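You operate a simulated robot arm through the tools that you are given. There is no shell and no other tool.

Carry out the task below with a simulated robot arm. There is one attempt and no reset: what you move stays moved.

Task
Crank the slack HIGH string up to B, then tune it.
Fine: use the winder crank; clamp down, the tuner stays on HIGH and shows 0; don't overwind; leave the other pegs.

Only the result counts: the job must be done as asked and must still hold three seconds after the hand-in. Knocking over, shifting, dropping, spilling or breaking anything else fails it.

Robot
A 7-joint arm with a two-finger parallel gripper, fixed in place. Base frame: the origin is at the foot of the arm, x ahead of it, y to its left, z up. Lengths are in m, angles in degrees, forces in N, time in s.
Its first joint turns from -132.0 to 132.0 degrees. Payload 3.91 kg.
Tool frame: the origin (TCP) lies between the finger pads and is the grasp point; the fingertips stand 0.03 m ahead of it; z points along the fingers, y is the line along which they close. Largest opening 0.11 m; finger width 0.02, thickness 0.01; the body of the gripper, 0.048 by 0.112 m, starts 0.055 m behind the TCP.
Orientation is that of the tool frame in the base frame, as a unit quaternion [x, y, z, w]. With the fingers straight down and closing along the base's y, the tool's x points along the base's -x, its y along +y and its z along -z.

Tools
- The arm moves only by the tool play_rows. Its argument "plan" is a list of rows, each a list of 3 entries, a list of its own where there are three numbers: the gripper command, from -1 (fully open) to 1 (shut), values between in proportion, then the shift along the tool's x, y, z in cm, then the turn, a rotation vector about the tool's x, y, z in degrees. In form: [[gripper, [x, y, z], [rx, ry, rz]], ...]. A call has 1 to 20 rows; each row is the pose to reach, as a shift and turn from the pose commanded when the call began, along the tool's axes at that moment. A row lasts 0.2 s, in which the tool goes at most 0.05 m and 8.6 degrees; a call with a longer step from one row to the next is refused whole, and so is a gripper value outside its range. Where a pose cannot be reached the arm comes as near as it can. A force on the tool above 90 N (or 10 N above the force at the start of the call, whichever is more), or a blocked arm, ends the call early, and 0.2 s more pass. Each finger travels about 0.108 m/s and halts on what it meets, pressing with about 26 N; the grip force reading is that of the motor and also rises with nothing between the fingers. The clock runs only during rows and for 0.2 s after the last one: add rows that repeat a pose to give the fingers time. The reply holds the time, the measured pose of the TCP, the force on the tool along the base axes, the opening and the grip force, in the units named above and with some noise, with the torque about the TCP (base axes, N m) and any sound that the robot's microphone picked up, and new pictures: "show" is both (left out), scene, wrist or none.
- Cameras (640 x 400 px; columns grow to the right, rows downward): "scene" is fixed at [0.2193, 0.4994, 1.7023]; the picture's right is [-0.64, -0.77, 0.00], its down [-0.43, 0.36, -0.83] and it looks along [0.63, -0.53, -0.56] (base axes); focal length 363 px, centre (320, 200). "wrist" rides on the gripper at [0.072, 0.017, -0.103] in the tool frame; the picture's right is [-0.23, 0.97, 0.00], its down [-0.76, -0.18, -0.62] and it looks along [-0.61, -0.14, 0.78] (tool axes); focal length 222 px, centre (320, 200). There is no depth. A picture from a camera that has moved, and an enlarged one, comes with that camera's place and axes in the base frame and with its lens.
- zoom(camera, box): a new picture of the part [left, top, right, bottom] of that camera's present view, enlarged. It takes no simulated time.
- finish_job(): hands the job in; it is judged then, once.

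Nothing tells you positions but the pictures and the camera data. Unless the task says otherwise, let go and move clear before handing in.

The tools are called after ">>>" as a command line: name --argument value ..., lists and objects as JSON in quotes. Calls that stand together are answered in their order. play_rows: Moves the arm, as the interface text tells. Its arguments: {"type":"object","properties":{"plan":{"type":"array","items":{"type":"array"}},"show":{"type":"string","enum":["both","scene","wrist","none"]}},"required":["plan"]} The other tools are called the same way: zoom (camera, box) takes an enlarged picture of a part of a camera's view; finish_job () hands the job in.

At the start:

```text
time: 0.0
ee_pos: [0.6548, -0.3487, 1.3593]
tool_rot: [0.0, 1.0, 0.0, 0.0]
force: [-0.5, -0.3, 0.4]
ft_torque: [0.02, -0.02, 0.01]
width: 0.1099
gripper_force: 0.1
```

scene: 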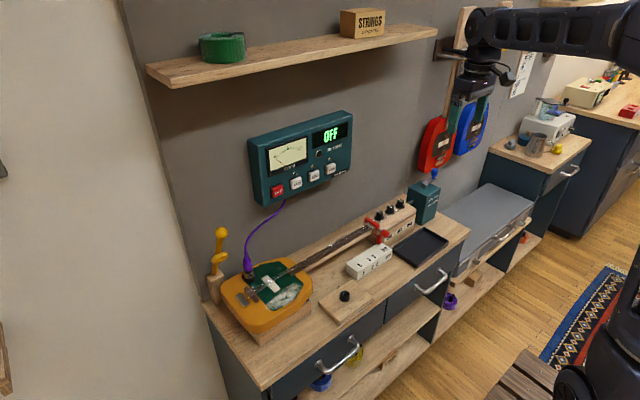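
wrist: 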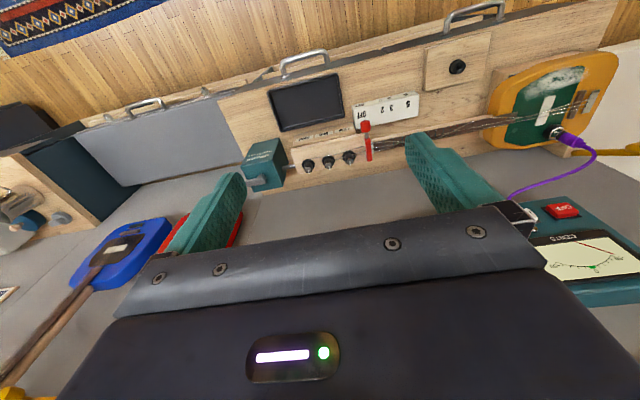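

I see a workbench with a guitar-like instrument, a wall tuner showing OFF, a headstock with three pegs, and a red clamp. I'll zoom in on the details before I move anything.

>>> zoom --camera "scene" --box '[330, 160, 470, 290]'

>>> zoom --camera "scene" --box '[240, 100, 370, 210]'

>>> zoom --camera "scene" --box '[190, 210, 330, 350]'

>>> zoom --camera "wrist" --box '[230, 60, 430, 200]'

>>> zoom --camera "scene" --box '[310, 230, 410, 330]'

```text
3.08 times, centred on (400, 225) of scene
camera zoom: at [0.2193, 0.4994, 1.7023], right [-0.64, -0.77, 0.0], down [-0.43, 0.36, -0.83], along [0.63, -0.53, -0.56], focal length 1116 px, centre (74, 123)
```

zoom: 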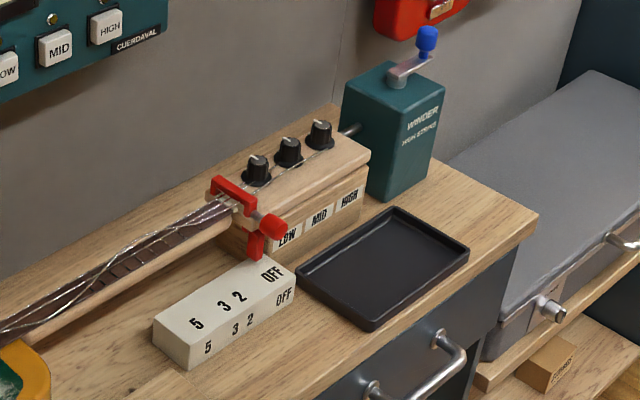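

```text
3.64 times, centred on (305, 155) of scene
camera zoom: at [0.2193, 0.4994, 1.7023], right [-0.64, -0.77, 0.0], down [-0.43, 0.36, -0.83], along [0.63, -0.53, -0.56], focal length 1319 px, centre (374, 364)
```

zoom: 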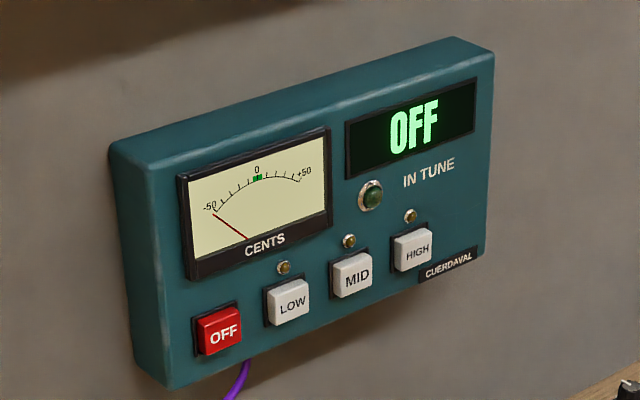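

```text
2.86 times, centred on (260, 280) of scene
camera zoom: at [0.2193, 0.4994, 1.7023], right [-0.64, -0.77, 0.0], down [-0.43, 0.36, -0.83], along [0.63, -0.53, -0.56], focal length 1036 px, centre (491, -29)
```

zoom: 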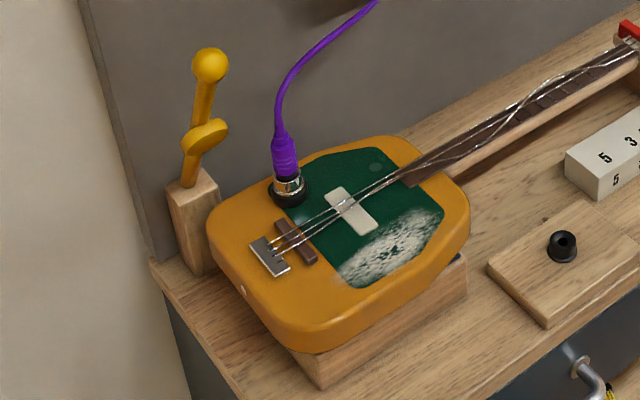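

```text
2.86 times, centred on (330, 130) of wrist
camera zoom: at [0.5818, -0.3321, 1.4617], right [0.23, 0.97, 0.0], down [0.76, -0.18, 0.62], along [0.61, -0.14, -0.78], focal length 635 px, centre (291, 400)
```

zoom: 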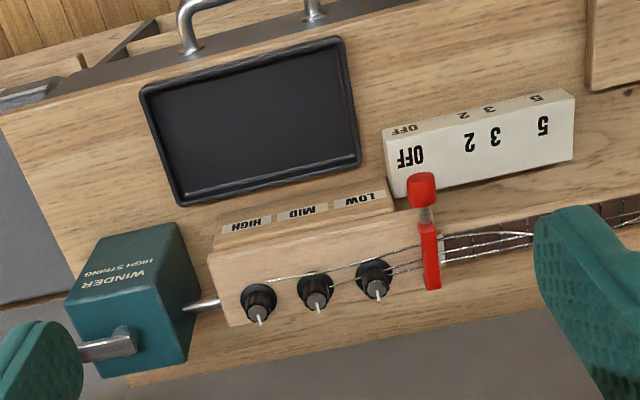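

```text
4.00 times, centred on (360, 280) of scene
camera zoom: at [0.2193, 0.4994, 1.7023], right [-0.64, -0.77, 0.0], down [-0.43, 0.36, -0.83], along [0.63, -0.53, -0.56], focal length 1451 px, centre (160, -120)
```

zoom: 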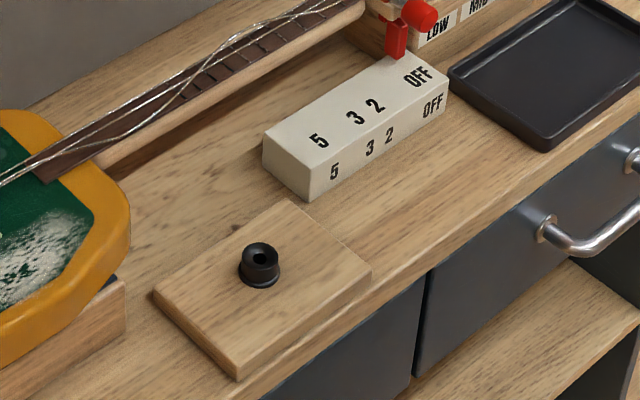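

I place the winder crank pivot near (0.84, -0.54, 1.0), the HIGH peg near (0.866, -0.428, 0.944) and the HIGH button near (0.948, -0.158, 1.155). I'm zooming in on the clamp and the yellow lever to see how they work.

>>> zoom --camera "scene" --box '[360, 205, 400, 250]'

>>> zoom --camera "scene" --box '[195, 215, 255, 310]'

>>> zoom --camera "scene" --box '[395, 160, 445, 230]'

>>> zoom --camera "wrist" --box '[460, 40, 640, 170]'

>>> zoom --camera "wrist" --box '[335, 90, 405, 170]'

>>> zoom --camera "scene" --box '[360, 180, 440, 250]'

```text
8.89 times, centred on (380, 228) of scene
camera zoom: at [0.2193, 0.4994, 1.7023], right [-0.64, -0.77, 0.0], down [-0.43, 0.36, -0.83], along [0.63, -0.53, -0.56], focal length 3224 px, centre (-213, -44)
```

zoom: 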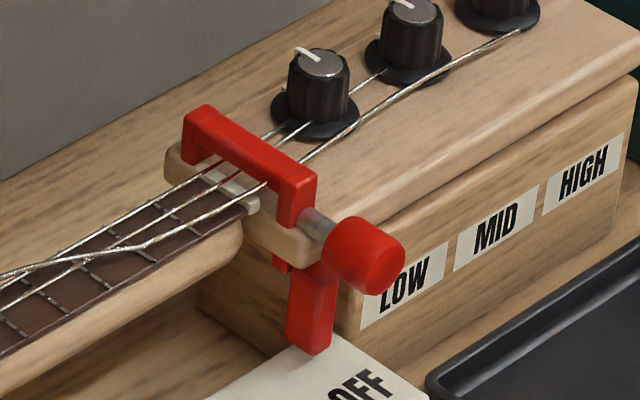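

```text
4.21 times, centred on (225, 262) of scene
camera zoom: at [0.2193, 0.4994, 1.7023], right [-0.64, -0.77, 0.0], down [-0.43, 0.36, -0.83], along [0.63, -0.53, -0.56], focal length 1527 px, centre (720, -63)
```

zoom: 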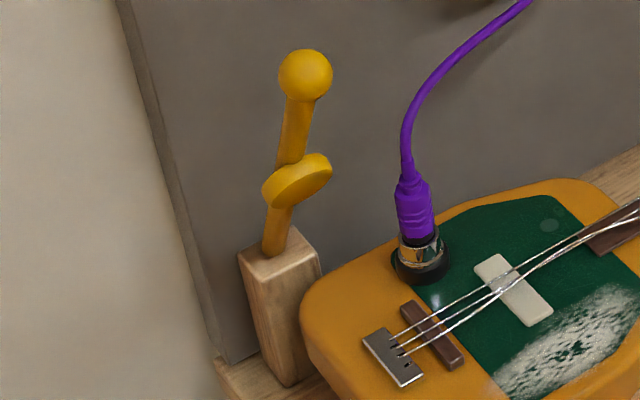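

```text
5.71 times, centred on (420, 195) of scene
camera zoom: at [0.2193, 0.4994, 1.7023], right [-0.64, -0.77, 0.0], down [-0.43, 0.36, -0.83], along [0.63, -0.53, -0.56], focal length 2073 px, centre (-251, 229)
```

zoom: 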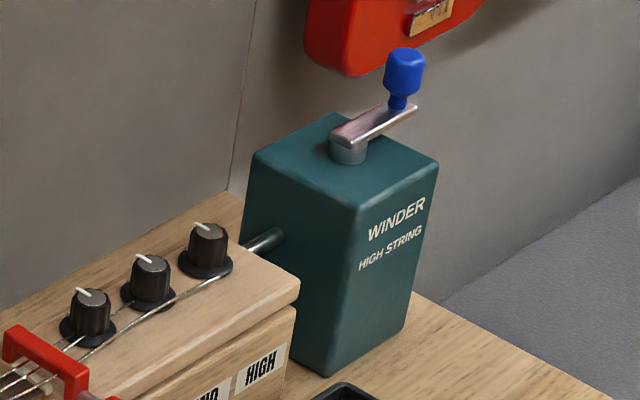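

```text
3.08 times, centred on (550, 105) of wrist
camera zoom: at [0.5818, -0.3321, 1.4617], right [0.23, 0.97, 0.0], down [0.76, -0.18, 0.62], along [0.61, -0.14, -0.78], focal length 684 px, centre (-388, 492)
```

zoom: 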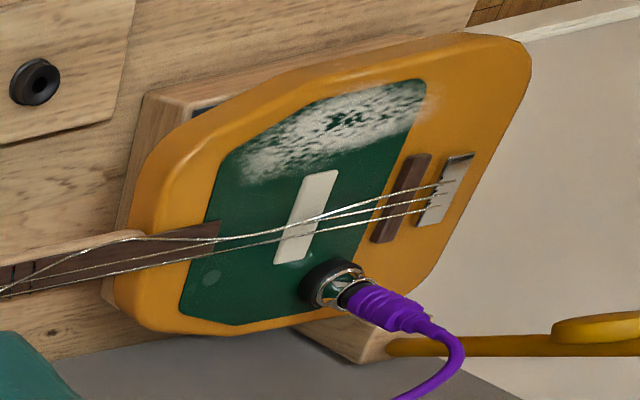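

```text
5.00 times, centred on (370, 130) of wrist
camera zoom: at [0.5818, -0.3321, 1.4617], right [0.23, 0.97, 0.0], down [0.76, -0.18, 0.62], along [0.61, -0.14, -0.78], focal length 1111 px, centre (70, 550)
```

zoom: 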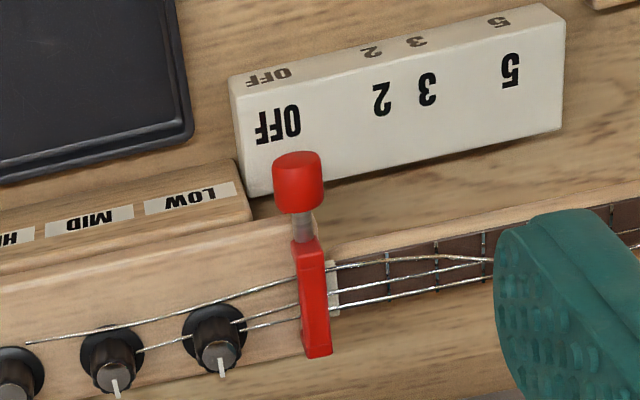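

```text
5.71 times, centred on (400, 215) of scene
camera zoom: at [0.2193, 0.4994, 1.7023], right [-0.64, -0.77, 0.0], down [-0.43, 0.36, -0.83], along [0.63, -0.53, -0.56], focal length 2073 px, centre (-137, 114)
```

zoom: 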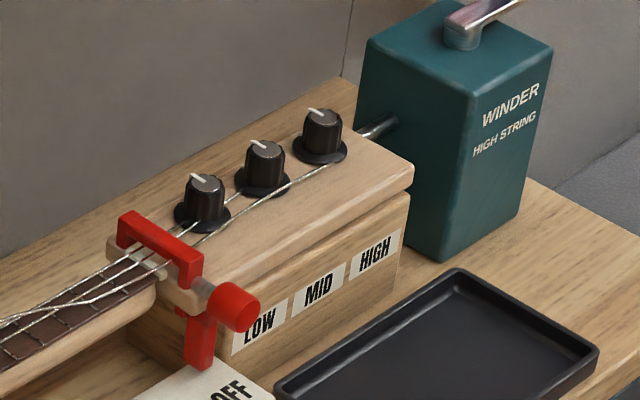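

The yellow lever on the post behind the body is probably the clamp, and it is still up. I'll move the wrist camera over for a closer look at it and at the instrument body.

>>> play_rows --plan '[[-1, [0, 4.5, 0], [0, 0, 0]], [-1, [0, 9, 0], [0, 0, 0]], [-1, [0.5, 13.5, 0], [0, 0, 0]], [-1, [1, 18, 0], [0, 0, 0]], [-1, [1.5, 22.5, 0], [0, 0, 0]], [-1, [2, 27, 0], [0, 0, 0]], [-1, [2.5, 31.5, 0], [0, 0, 0]], [-1, [3, 36, 0], [0, 0, 0]], [-1, [3.5, 40.5, 0], [0, 0, 0]], [-1, [4, 45, 0], [0, 0, 0]], [-1, [4.5, 49.5, 0], [0, 0, 0]], [-1, [5, 54, 0], [0, 0, 0]], [-1, [5, 58.5, 0], [0, 0, 0]], [-1, [5, 63, 0], [0, 0, 0]], [-1, [5, 63, 0], [0, 0, 0]]]' --show "both"

```text
time: 3.2
ee_pos: [0.6037, 0.2814, 1.3594]
tool_rot: [0.0, 1.0, 0.0, 0.0]
force: [0.2, -0.4, -0.5]
ft_torque: [0.01, 0.01, 0.01]
width: 0.1099
gripper_force: 0.0
camera wrist: at [0.5317, 0.2982, 1.4619], right [0.23, 0.97, 0.0], down [0.76, -0.18, 0.62], along [0.61, -0.14, -0.78], focal length 222 px, centre (320, 200)
```

scene: 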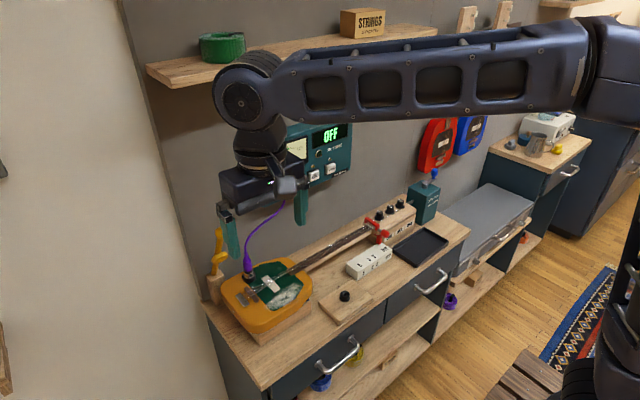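
wrist: 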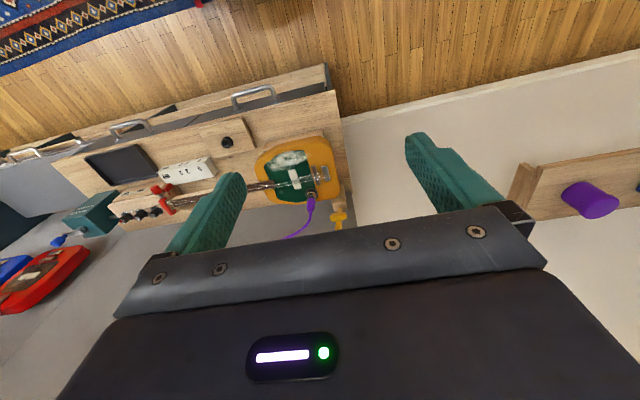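

The wrist camera now looks down on the instrument and the yellow clamp. I'm zooming in on them.

>>> zoom --camera "wrist" --box '[240, 120, 370, 250]'

>>> zoom --camera "wrist" --box '[310, 180, 370, 250]'

>>> zoom --camera "scene" --box '[195, 195, 325, 350]'

>>> zoom --camera "wrist" --box '[40, 130, 240, 250]'

```text
3.08 times, centred on (305, 185) of wrist
camera zoom: at [0.5317, 0.2982, 1.4619], right [0.23, 0.97, 0.0], down [0.76, -0.18, 0.62], along [0.61, -0.14, -0.78], focal length 684 px, centre (366, 246)
```

zoom: 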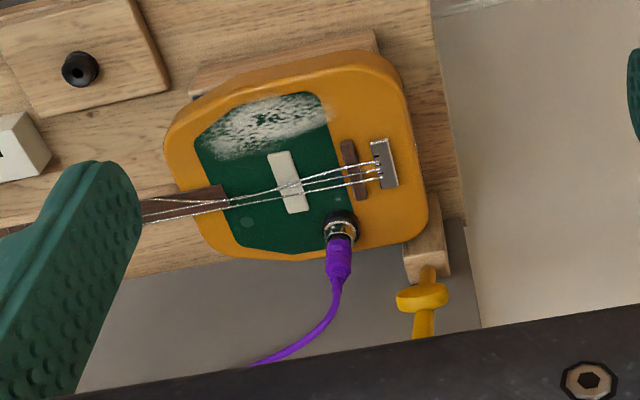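

```text
5.71 times, centred on (340, 215) of wrist
camera zoom: at [0.5317, 0.2982, 1.4619], right [0.23, 0.97, 0.0], down [0.76, -0.18, 0.62], along [0.61, -0.14, -0.78], focal length 1269 px, centre (206, 114)
```

zoom: 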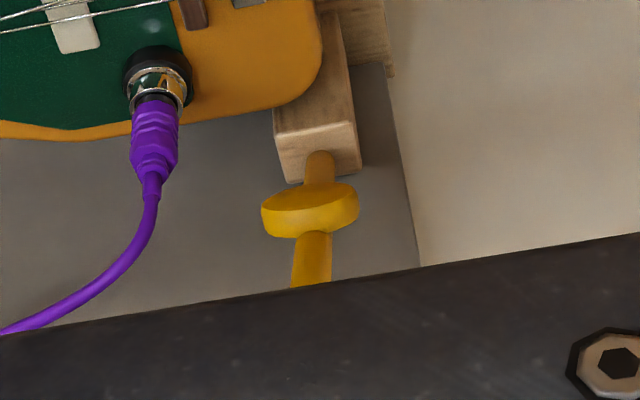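

```text
2.58 times, centred on (260, 272) of scene
camera zoom: at [0.2193, 0.4994, 1.7023], right [-0.64, -0.77, 0.0], down [-0.43, 0.36, -0.83], along [0.63, -0.53, -0.56], focal length 936 px, centre (475, 13)
```

zoom: 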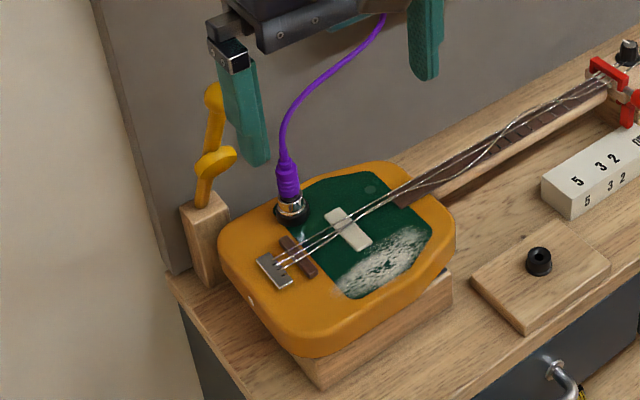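

```text
3.20 times, centred on (140, 190) of wrist
camera zoom: at [0.5317, 0.2982, 1.4619], right [0.23, 0.97, 0.0], down [0.76, -0.18, 0.62], along [0.61, -0.14, -0.78], focal length 711 px, centre (896, 232)
```

zoom: 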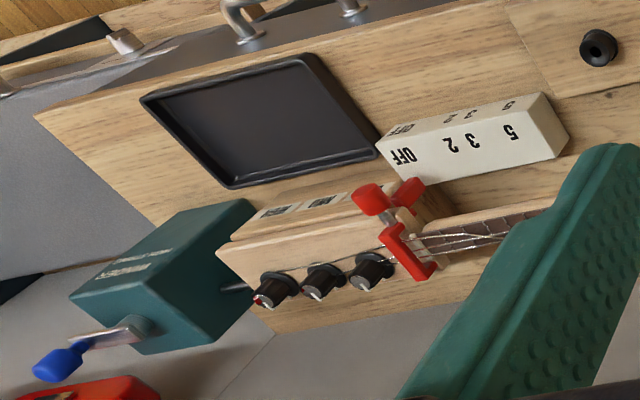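

The clamp is a lever leaning toward the robot. Its ball is near (0.867, 0.255, 1.16), its pivot near (0.985, 0.255, 0.94), and the pad faces the body. I'll tilt the tool 45° forward and stop short of the ball to check alignment.

>>> play_rows --plan '[[-1, [-2, -0.4, 0.9], [0, -7.5, 0]], [-1, [-4, -0.8, 1.8], [0, -15, 0]], [-1, [-6, -1.3, 2.7], [0, -22.5, 0]], [-1, [-8, -1.7, 3.6], [0, -30, 0]], [-1, [-10, -2.1, 4.5], [0, -37.5, 0]], [-1, [-12.2, -2.6, 5.4], [0, -45, 0]], [-1, [-12.2, -2.6, 5.4], [0, -45, 0]]]' --show "both"

```text
time: 4.8
ee_pos: [0.727, 0.2563, 1.3053]
tool_rot: [0.0, 0.924, 0.0, 0.383]
force: [0.0, -0.5, 0.0]
ft_torque: [-0.01, -0.01, 0.02]
width: 0.1099
gripper_force: 0.1
camera wrist: at [0.6022, 0.2719, 1.326], right [0.16, 0.97, 0.16], down [0.1, -0.18, 0.98], along [0.98, -0.14, -0.12], focal length 222 px, centre (320, 200)
```

scene: 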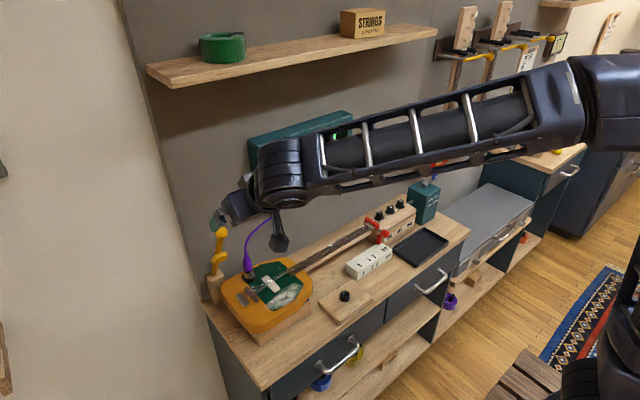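
wrist: 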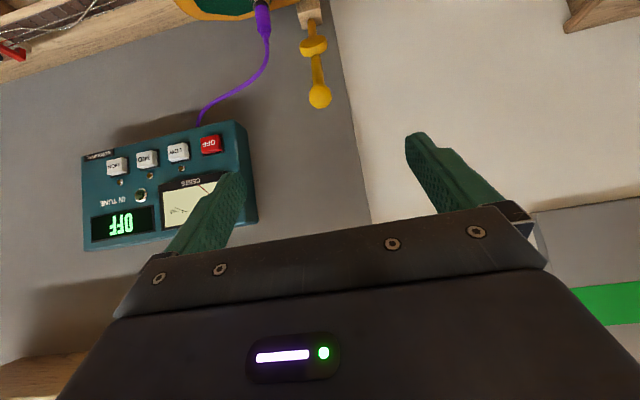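

The ball's position checks out at about (0.867, 0.256, 1.163). I'm zooming in once more on the lever before gripping it.

>>> zoom --camera "wrist" --box '[270, 0, 370, 120]'

>>> zoom --camera "scene" --box '[195, 190, 305, 310]'

```text
3.33 times, centred on (320, 60) of wrist
camera zoom: at [0.6022, 0.2719, 1.326], right [0.16, 0.97, 0.16], down [0.1, -0.18, 0.98], along [0.98, -0.14, -0.12], focal length 740 px, centre (320, 667)
```

zoom: 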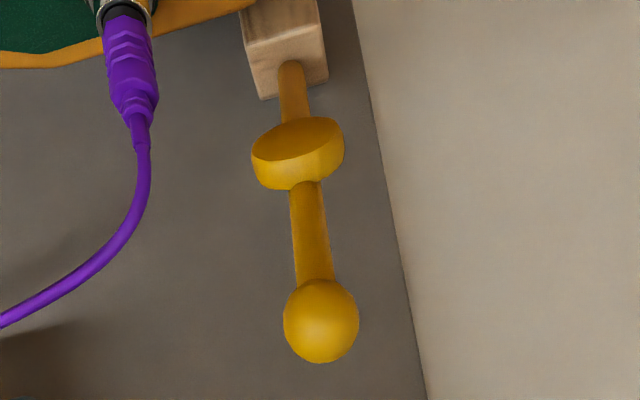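

```text
3.33 times, centred on (250, 250) of scene
camera zoom: at [0.2193, 0.4994, 1.7023], right [-0.64, -0.77, 0.0], down [-0.43, 0.36, -0.83], along [0.63, -0.53, -0.56], focal length 1209 px, centre (553, 33)
```

zoom: 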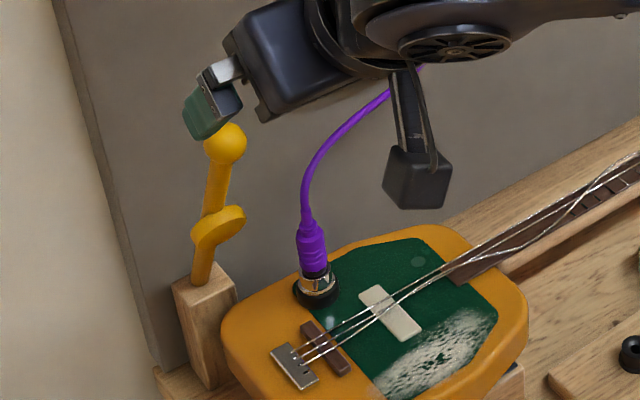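

The ball is about 3 cm across and centred between the fingers. I'll narrow the opening to 6 cm, move forward along the tool axis, and stop with the ball between the pads.

>>> play_rows --plan '[[-0.1, [0, 0, 0], [0, 0, 0]], [-0.1, [0, 0, 3.5], [0, 0, 0]], [-0.1, [0, 0, 7], [0, 0, 0]], [-0.1, [0, 0, 10.5], [0, 0, 0]], [-0.1, [0, 0, 13], [0, 0, 0]], [-0.1, [0.1, 0, 15], [0, 0, 0]], [-0.1, [0.1, 0, 15], [0, 0, 0]]]' --show "both"

>>> zoom --camera "scene" --box '[180, 190, 320, 310]'

>>> zoom --camera "wrist" --box '[220, 0, 420, 200]'

```text
time: 6.4
ee_pos: [0.8305, 0.2545, 1.1988]
tool_rot: [0.0, 0.924, 0.0, 0.383]
force: [0.2, 0.3, 0.6]
ft_torque: [0.0, 0.02, -0.01]
width: 0.0608
gripper_force: 0.0
camera wrist: at [0.7077, 0.272, 1.2192], right [0.16, 0.97, 0.16], down [0.1, -0.18, 0.98], along [0.98, -0.14, -0.12], focal length 222 px, centre (320, 200)
```

scene: 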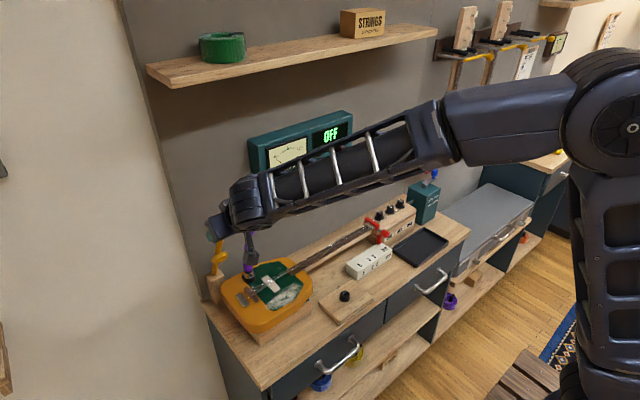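
wrist: 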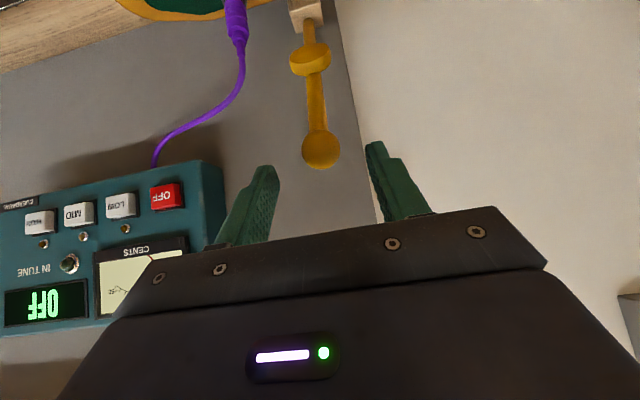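

```text
3.33 times, centred on (250, 250) of scene
camera zoom: at [0.2193, 0.4994, 1.7023], right [-0.64, -0.77, 0.0], down [-0.43, 0.36, -0.83], along [0.63, -0.53, -0.56], focal length 1209 px, centre (553, 33)
```

zoom: 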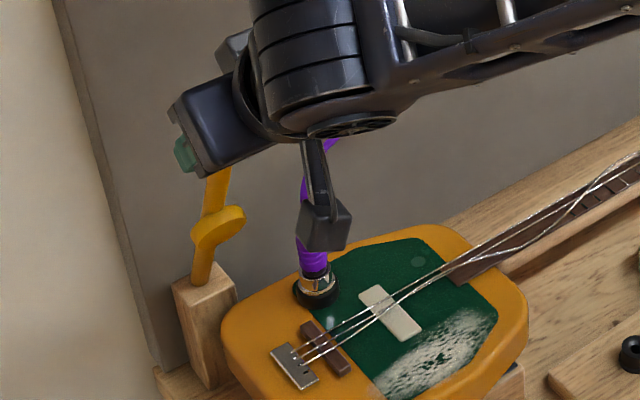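

```text
2.00 times, centred on (320, 100) of wrist
camera zoom: at [0.7077, 0.272, 1.2192], right [0.16, 0.97, 0.16], down [0.1, -0.18, 0.98], along [0.98, -0.14, -0.12], focal length 444 px, centre (320, 400)
```

zoom: 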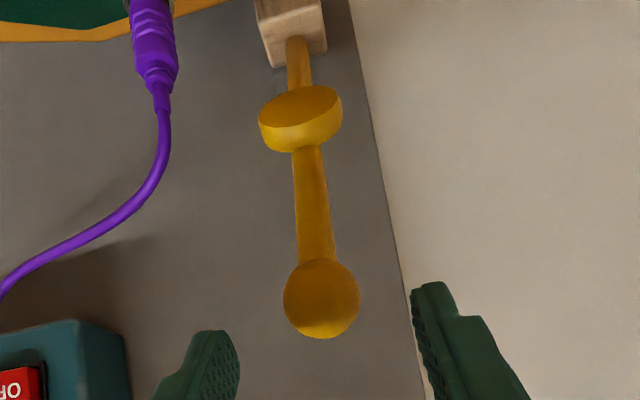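

The two wrist views agree on the ball, near (0.868, 0.256, 1.162). I'll advance 4 cm more and close on it.

>>> play_rows --plan '[[-0.1, [0, 0.1, 2], [0, 0, 0]], [-0.1, [0, 0.1, 4], [0, 0, 0]], [-0.1, [0, 0.1, 4], [0, 0, 0]], [0.6, [0, 0.1, 4], [0, 0, 0]], [1, [0, 0.1, 4], [0, 0, 0]], [1, [0, 0.1, 4], [0, 0, 0]]]' --show "both"

>>> zoom --camera "wrist" --box '[220, 50, 420, 250]'

```text
time: 7.8
ee_pos: [0.8599, 0.2557, 1.1693]
tool_rot: [0.0, 0.924, 0.0, 0.382]
force: [1.5, -3.2, -1.0]
ft_torque: [-0.04, -0.33, -0.03]
width: 0.0289
gripper_force: 44.3
camera wrist: at [0.7365, 0.2726, 1.1912], right [0.16, 0.97, 0.16], down [0.1, -0.18, 0.98], along [0.98, -0.14, -0.12], focal length 222 px, centre (320, 200)
```

scene: 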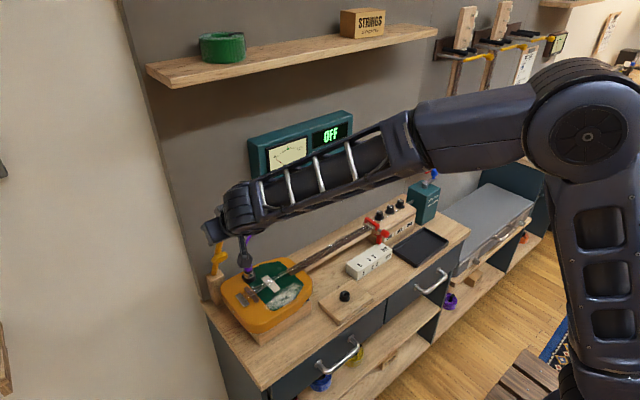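
wrist: 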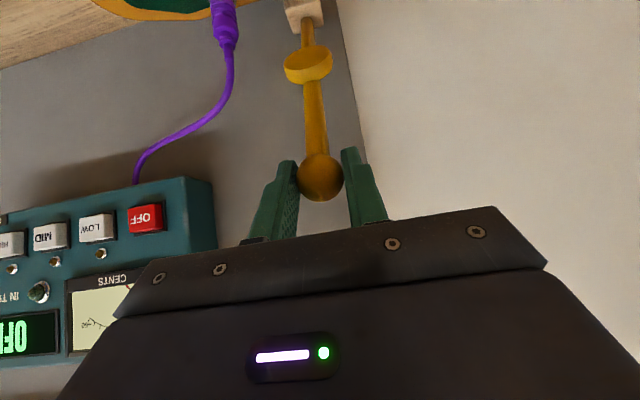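

```text
2.00 times, centred on (320, 150) of wrist
camera zoom: at [0.7365, 0.2726, 1.1912], right [0.16, 0.97, 0.16], down [0.1, -0.18, 0.98], along [0.98, -0.14, -0.12], focal length 444 px, centre (320, 300)
```

zoom: 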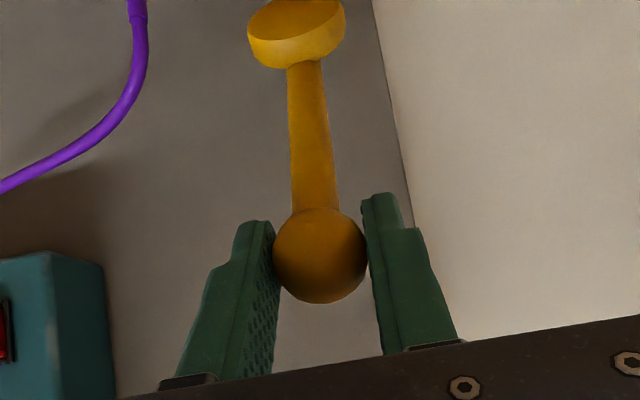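

The ball is gripped at a width of 2.9 cm. I'll pull it slowly along the arc around the pivot and watch the force.

>>> play_rows --plan '[[1, [0.9, 0, -0.25], [0, 0, 0]], [1, [1.78, 0, -0.47], [0, 0, 0]], [1, [2.65, 0, -0.66], [0, 0, 0]], [1, [3.5, 0, -0.81], [0, 0, 0]], [1, [4.4, 0, -0.94], [0, 0, 0]], [1, [5.24, 0, -1.03], [0, 0, 0]]]' --show "both"

>>> zoom --camera "wrist" --box '[220, 50, 420, 250]'

>>> zoom --camera "scene" --box '[180, 190, 320, 330]'

```text
time: 9.2
ee_pos: [0.8158, 0.2562, 1.1399]
tool_rot: [0.0, 0.924, 0.0, 0.383]
force: [8.9, -4.7, -3.1]
ft_torque: [-0.09, -1.2, -0.06]
width: 0.0291
gripper_force: 45.0
camera wrist: at [0.6917, 0.2726, 1.1615], right [0.16, 0.97, 0.16], down [0.1, -0.18, 0.98], along [0.98, -0.14, -0.12], focal length 222 px, centre (320, 200)
```

scene: 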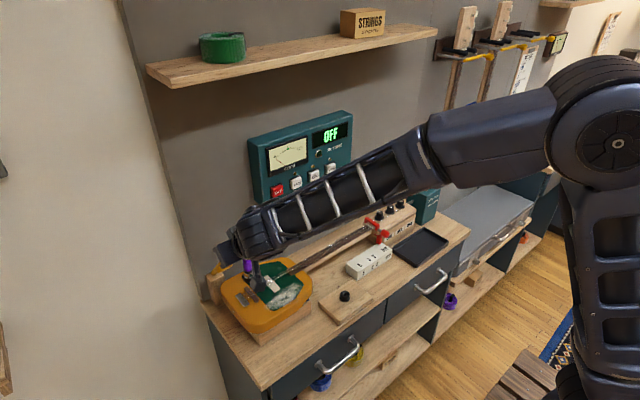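
wrist: 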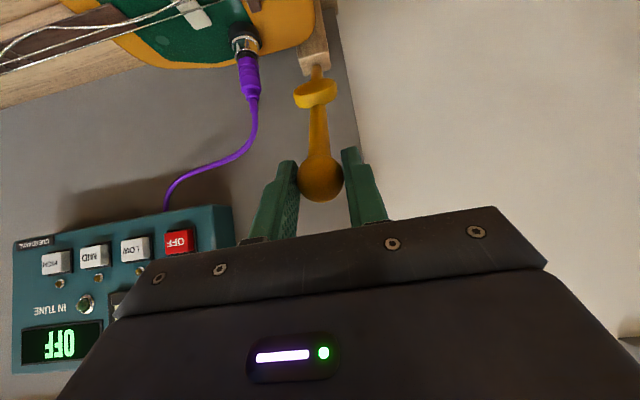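

```text
2.00 times, centred on (320, 150) of wrist
camera zoom: at [0.6917, 0.2726, 1.1615], right [0.16, 0.97, 0.16], down [0.1, -0.18, 0.98], along [0.98, -0.14, -0.12], focal length 444 px, centre (320, 300)
```

zoom: 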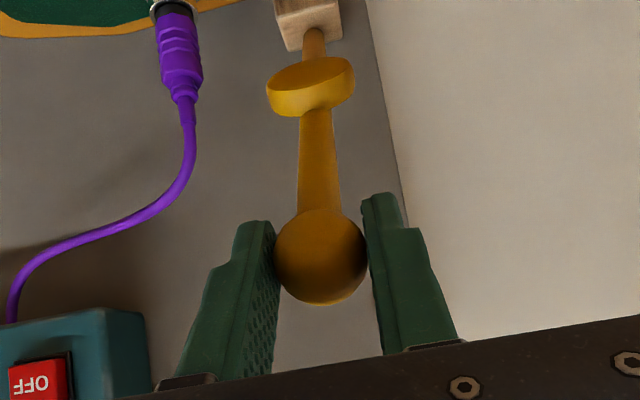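

```text
2.86 times, centred on (250, 260) of scene
camera zoom: at [0.2193, 0.4994, 1.7023], right [-0.64, -0.77, 0.0], down [-0.43, 0.36, -0.83], along [0.63, -0.53, -0.56], focal length 1036 px, centre (520, 29)
```

zoom: 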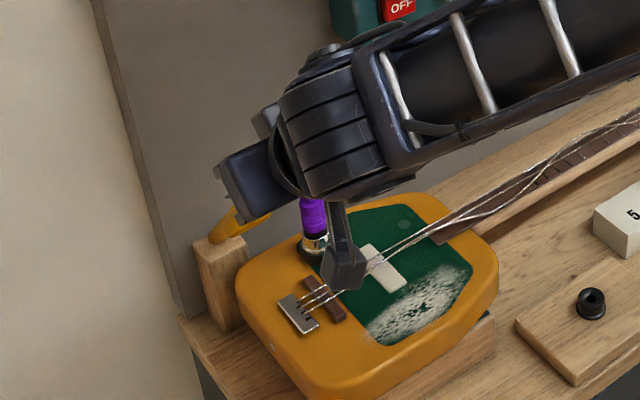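

The lever follows smoothly with about 9 N of resistance. I'll carry on along the arc to roughly 65° from vertical.

>>> play_rows --plan '[[1, [1.1, 0, -0.05], [0, 0, 0]], [1, [2.18, 0, -0.09], [0, 0, 0]], [1, [3.27, 0, -0.06], [0, 0, 0]], [1, [4.37, 0, 0], [0, 0, 0]], [1, [5.46, 0, 0.12], [0, 0, 0]], [1, [6.55, 0, 0.28], [0, 0, 0]], [1, [7.6, 0, 0.5], [0, 0, 0]], [1, [8.68, 0, 0.76], [0, 0, 0]], [1, [9.7, 0, 1.07], [0, 0, 0]], [1, [10.77, 0, 1.42], [0, 0, 0]]]' --show "both"

>>> zoom --camera "wrist" --box '[220, 50, 420, 250]'

>>> zoom --camera "scene" --box '[180, 210, 320, 350]'

```text
time: 11.4
ee_pos: [0.749, 0.2566, 1.0532]
tool_rot: [0.0, 0.924, 0.0, 0.383]
force: [-1.4, -2.5, 4.8]
ft_torque: [-0.1, -1.26, 0.04]
width: 0.0293
gripper_force: 45.2
camera wrist: at [0.625, 0.2725, 1.0751], right [0.16, 0.97, 0.16], down [0.1, -0.18, 0.98], along [0.98, -0.14, -0.12], focal length 222 px, centre (320, 200)
```

scene: 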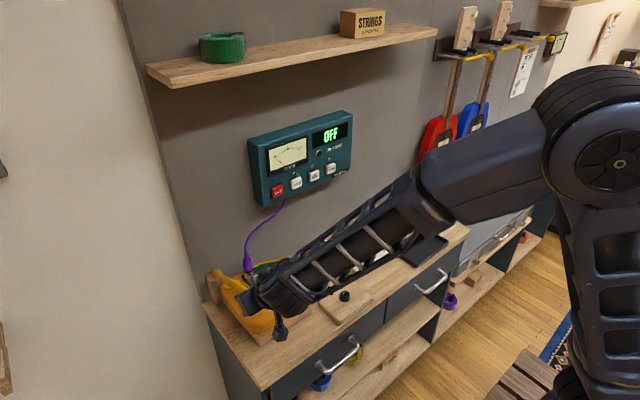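
wrist: 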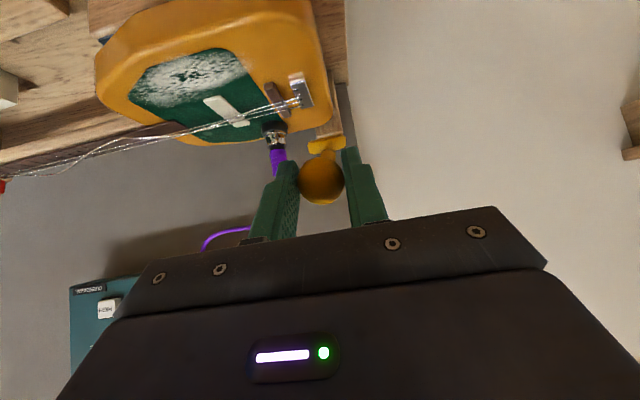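

```text
2.00 times, centred on (320, 150) of wrist
camera zoom: at [0.625, 0.2725, 1.0751], right [0.16, 0.97, 0.16], down [0.1, -0.18, 0.98], along [0.98, -0.14, -0.12], focal length 444 px, centre (320, 300)
```

zoom: 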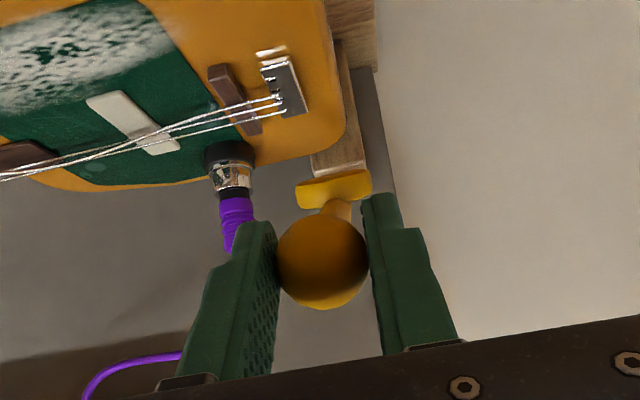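

```text
2.86 times, centred on (250, 280) of scene
camera zoom: at [0.2193, 0.4994, 1.7023], right [-0.64, -0.77, 0.0], down [-0.43, 0.36, -0.83], along [0.63, -0.53, -0.56], focal length 1036 px, centre (520, -29)
```

zoom: 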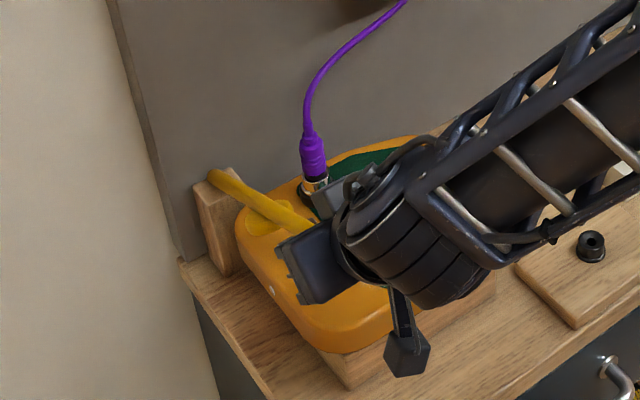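

The pad is coming down toward the body's corner near the post. I'll keep going in smaller steps and watch for contact.

>>> play_rows --plan '[[1, [1.02, 0, 0.4], [0, 0, 0]], [1, [2.02, 0, 0.83], [0, 0, 0]], [1, [3.0, 0, 1.32], [0, 0, 0]], [1, [3.97, 0, 1.85], [0, 0, 0]], [1, [3.97, 0, 1.85], [0, 0, 0]]]' --show "both"

>>> zoom --camera "wrist" --box '[220, 50, 420, 250]'

>>> zoom --camera "scene" --box '[190, 230, 310, 350]'

```text
time: 12.6
ee_pos: [0.7348, 0.2565, 1.0111]
tool_rot: [0.0, 0.924, 0.0, 0.382]
force: [-1.1, -10.3, 1.7]
ft_torque: [0.0, -0.28, -0.18]
width: 0.029
gripper_force: 44.3
camera wrist: at [0.6102, 0.2726, 1.0331], right [0.16, 0.97, 0.16], down [0.1, -0.18, 0.98], along [0.98, -0.14, -0.12], focal length 222 px, centre (320, 200)
```

scene: 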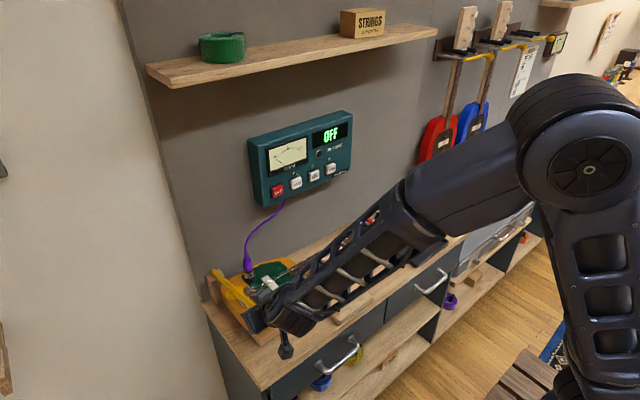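
wrist: 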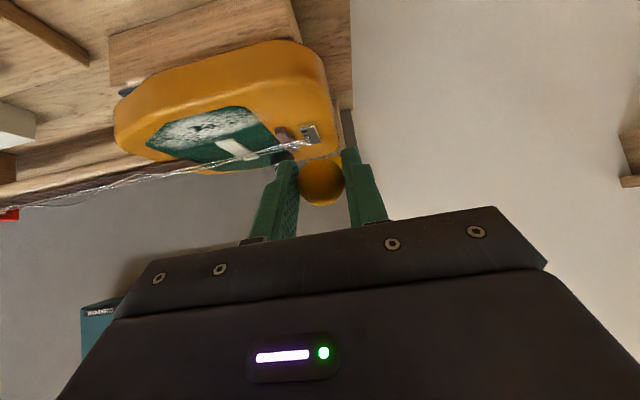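

```text
2.00 times, centred on (320, 150) of wrist
camera zoom: at [0.6102, 0.2726, 1.0331], right [0.16, 0.97, 0.16], down [0.1, -0.18, 0.98], along [0.98, -0.14, -0.12], focal length 444 px, centre (320, 300)
```

zoom: 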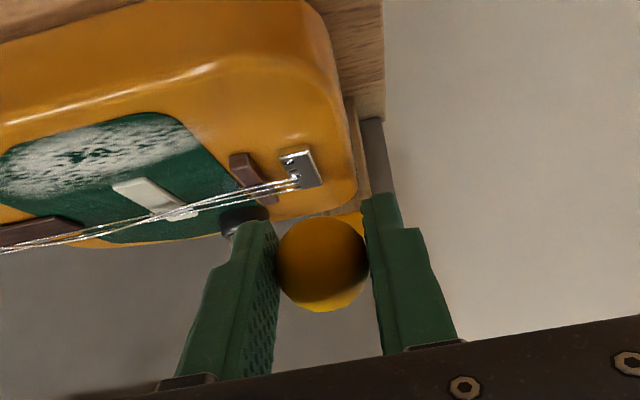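

```text
3.33 times, centred on (250, 290) of scene
camera zoom: at [0.2193, 0.4994, 1.7023], right [-0.64, -0.77, 0.0], down [-0.43, 0.36, -0.83], along [0.63, -0.53, -0.56], focal length 1209 px, centre (553, -100)
```

zoom: 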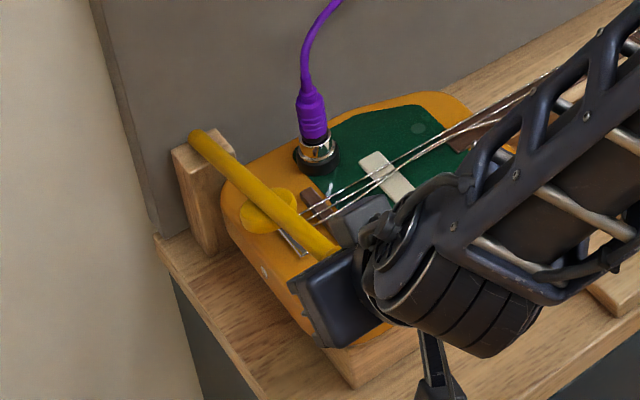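

No contact yet at about 75°. I'll take another 5° slowly.

>>> play_rows --plan '[[1, [0.47, 0, 0.28], [0, 0, 0]], [1, [0.93, 0, 0.57], [0, 0, 0]], [1, [1.39, 0, 0.87], [0, 0, 0]], [1, [1.85, 0, 1.18], [0, 0, 0]]]' --show "both"

>>> zoom --camera "scene" --box '[190, 230, 310, 350]'

>>> zoom --camera "wrist" --box '[220, 50, 420, 250]'

```text
time: 13.6
ee_pos: [0.7295, 0.255, 0.9912]
tool_rot: [0.001, 0.924, -0.001, 0.383]
force: [-5.5, -11.0, 5.0]
ft_torque: [-0.05, -0.95, -0.14]
width: 0.0289
gripper_force: 44.8
camera wrist: at [0.6058, 0.2727, 1.0123], right [0.16, 0.97, 0.16], down [0.1, -0.18, 0.98], along [0.98, -0.14, -0.12], focal length 222 px, centre (320, 200)
```

scene: 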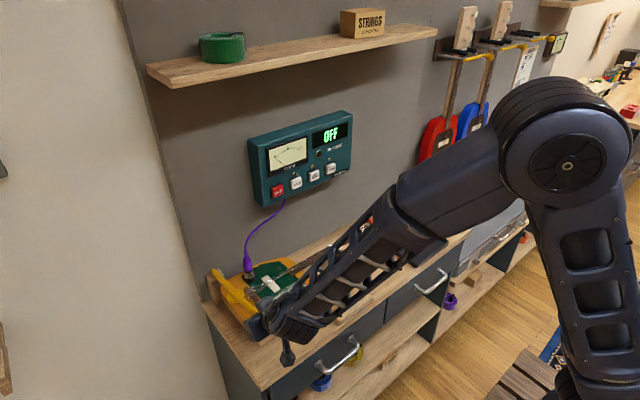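
wrist: 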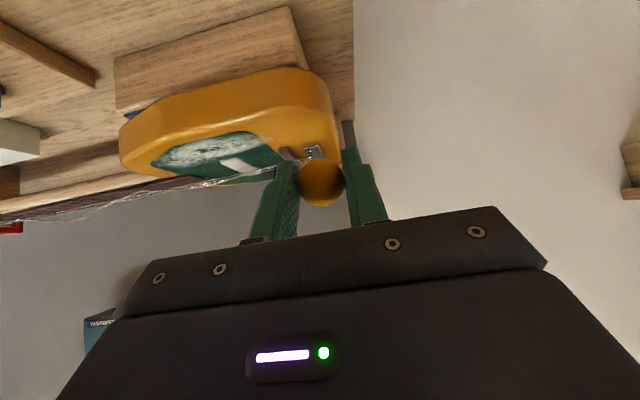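

```text
3.33 times, centred on (250, 290) of scene
camera zoom: at [0.2193, 0.4994, 1.7023], right [-0.64, -0.77, 0.0], down [-0.43, 0.36, -0.83], along [0.63, -0.53, -0.56], focal length 1209 px, centre (553, -100)
```

zoom: 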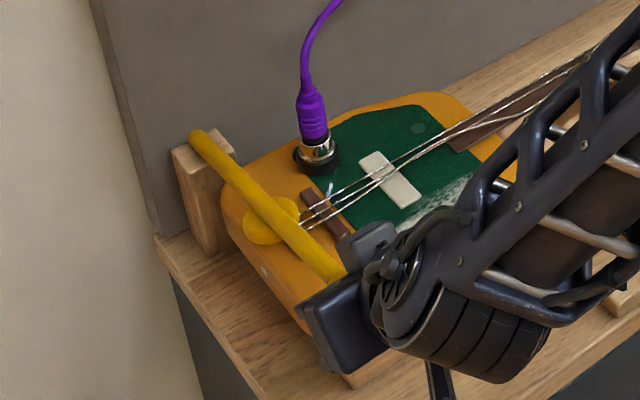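

```text
2.00 times, centred on (320, 150) of wrist
camera zoom: at [0.6058, 0.2727, 1.0123], right [0.16, 0.97, 0.16], down [0.1, -0.18, 0.98], along [0.98, -0.14, -0.12], focal length 444 px, centre (320, 300)
```

zoom: 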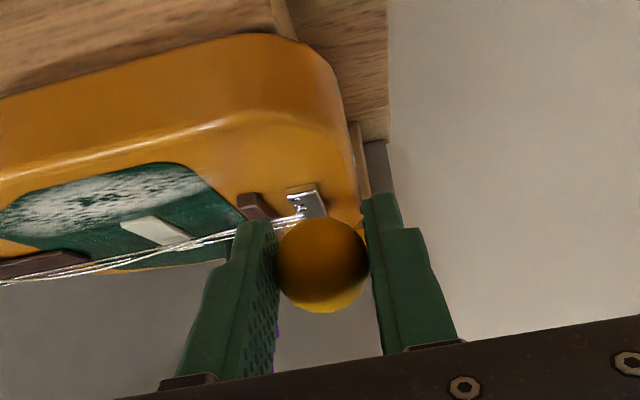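

The lever is still moving freely at about 80°. I'll take another 2.5° and then 2.5° more.

>>> play_rows --plan '[[1, [0.44, 0, 0.32], [0, 0, 0]], [1, [0.88, 0, 0.64], [0, 0, 0]], [1, [0.88, 0, 0.64], [0, 0, 0]]]' --show "none"

>>> zoom --camera "scene" --box '[190, 230, 310, 350]'

```text
time: 14.4
ee_pos: [0.728, 0.2561, 0.9799]
tool_rot: [-0.001, 0.924, 0.0, 0.382]
force: [6.7, -7.1, 0.9]
ft_torque: [-0.05, -0.71, 0.0]
width: 0.029
gripper_force: 44.7
```

```text
3.33 times, centred on (250, 290) of scene
camera zoom: at [0.2193, 0.4994, 1.7023], right [-0.64, -0.77, 0.0], down [-0.43, 0.36, -0.83], along [0.63, -0.53, -0.56], focal length 1209 px, centre (553, -100)
```

zoom: 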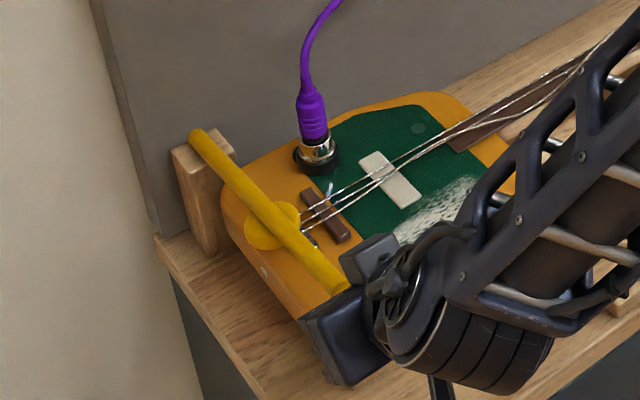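

The pad is close to the body. I'll take one more small step and check forces.

>>> play_rows --plan '[[1, [0.43, 0, 0.34], [0, 0, 0]], [1, [0.86, 0, 0.69], [0, 0, 0]], [1, [0.86, 0, 0.69], [0, 0, 0]]]' --show "both"

>>> zoom --camera "scene" --box '[190, 230, 310, 350]'

>>> zoom --camera "wrist" --box '[220, 50, 420, 250]'

```text
time: 15.2
ee_pos: [0.7261, 0.2565, 0.9691]
tool_rot: [0.0, 0.924, 0.0, 0.383]
force: [11.5, -6.0, 0.2]
ft_torque: [0.0, -0.66, -0.05]
width: 0.029
gripper_force: 45.2
camera wrist: at [0.6025, 0.2726, 0.9906], right [0.16, 0.97, 0.16], down [0.1, -0.18, 0.98], along [0.98, -0.14, -0.12], focal length 222 px, centre (320, 200)
```

scene: 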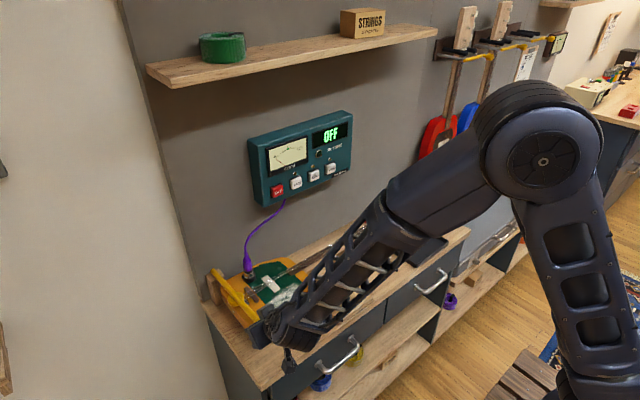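
wrist: 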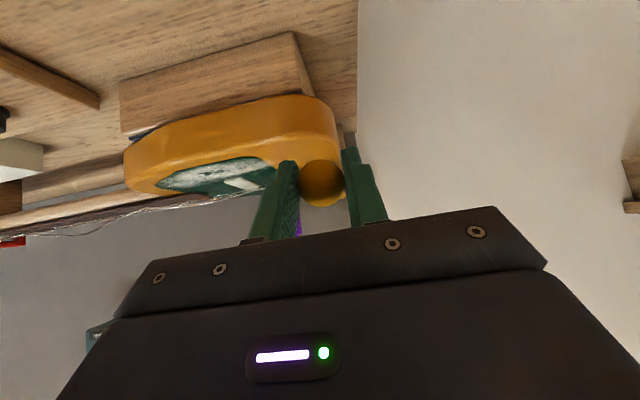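

```text
3.33 times, centred on (250, 290) of scene
camera zoom: at [0.2193, 0.4994, 1.7023], right [-0.64, -0.77, 0.0], down [-0.43, 0.36, -0.83], along [0.63, -0.53, -0.56], focal length 1209 px, centre (553, -100)
```

zoom: 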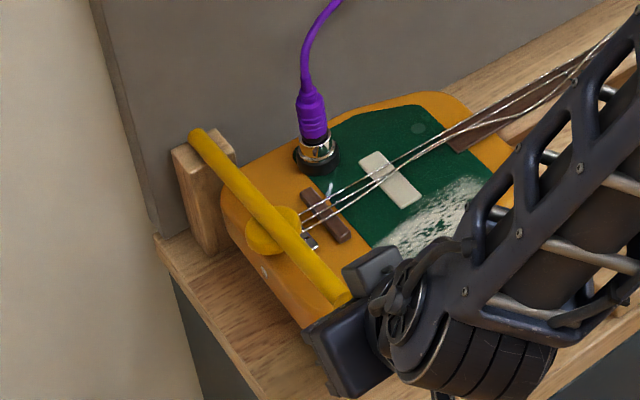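

```text
2.00 times, centred on (320, 150) of wrist
camera zoom: at [0.6025, 0.2726, 0.9906], right [0.16, 0.97, 0.16], down [0.1, -0.18, 0.98], along [0.98, -0.14, -0.12], focal length 444 px, centre (320, 300)
```

zoom: 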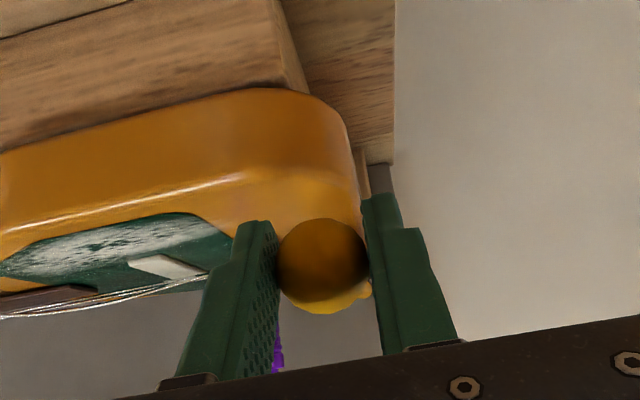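

I'm at about 85° with low forces. I'll press straight down in 4 mm steps until the pad seats.

>>> play_rows --plan '[[1, [0.28, 0, 0.28], [0, 0, 0]], [1, [0.5, 0, 0.5], [0, 0, 0]], [1, [0.5, 0, 0.5], [0, 0, 0]]]' --show "none"

>>> zoom --camera "scene" --box '[190, 230, 310, 350]'

>>> zoom --camera "wrist" --box '[220, 50, 420, 250]'

```text
time: 16.0
ee_pos: [0.7256, 0.2558, 0.9625]
tool_rot: [0.0, 0.924, -0.001, 0.382]
force: [-2.3, -7.4, 0.6]
ft_torque: [-0.05, -0.57, -0.02]
width: 0.029
gripper_force: 45.6
```

```text
3.33 times, centred on (250, 290) of scene
camera zoom: at [0.2193, 0.4994, 1.7023], right [-0.64, -0.77, 0.0], down [-0.43, 0.36, -0.83], along [0.63, -0.53, -0.56], focal length 1209 px, centre (553, -100)
```

zoom: 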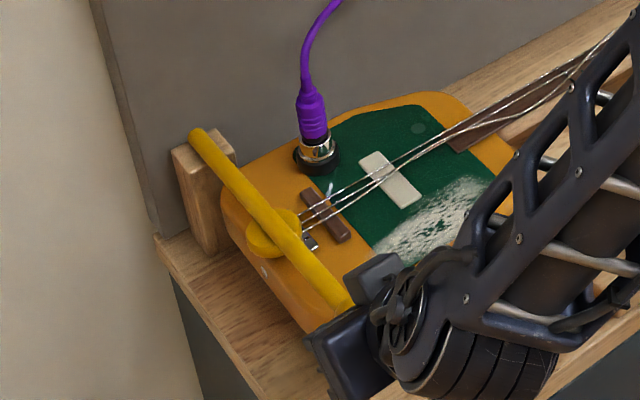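

```text
2.00 times, centred on (320, 150) of wrist
camera zoom: at [0.6019, 0.2725, 0.9837], right [0.16, 0.97, 0.16], down [0.1, -0.18, 0.98], along [0.98, -0.14, -0.12], focal length 444 px, centre (320, 300)
```

zoom: 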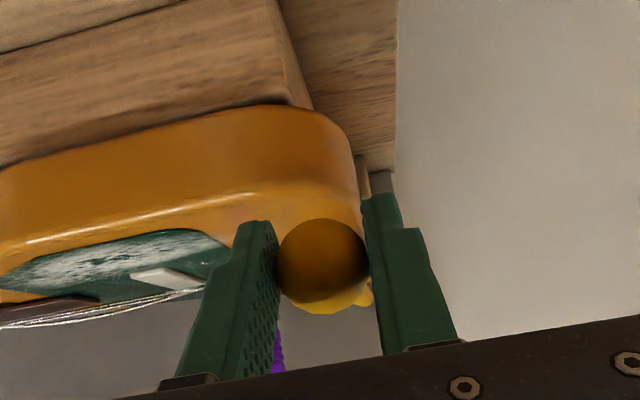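

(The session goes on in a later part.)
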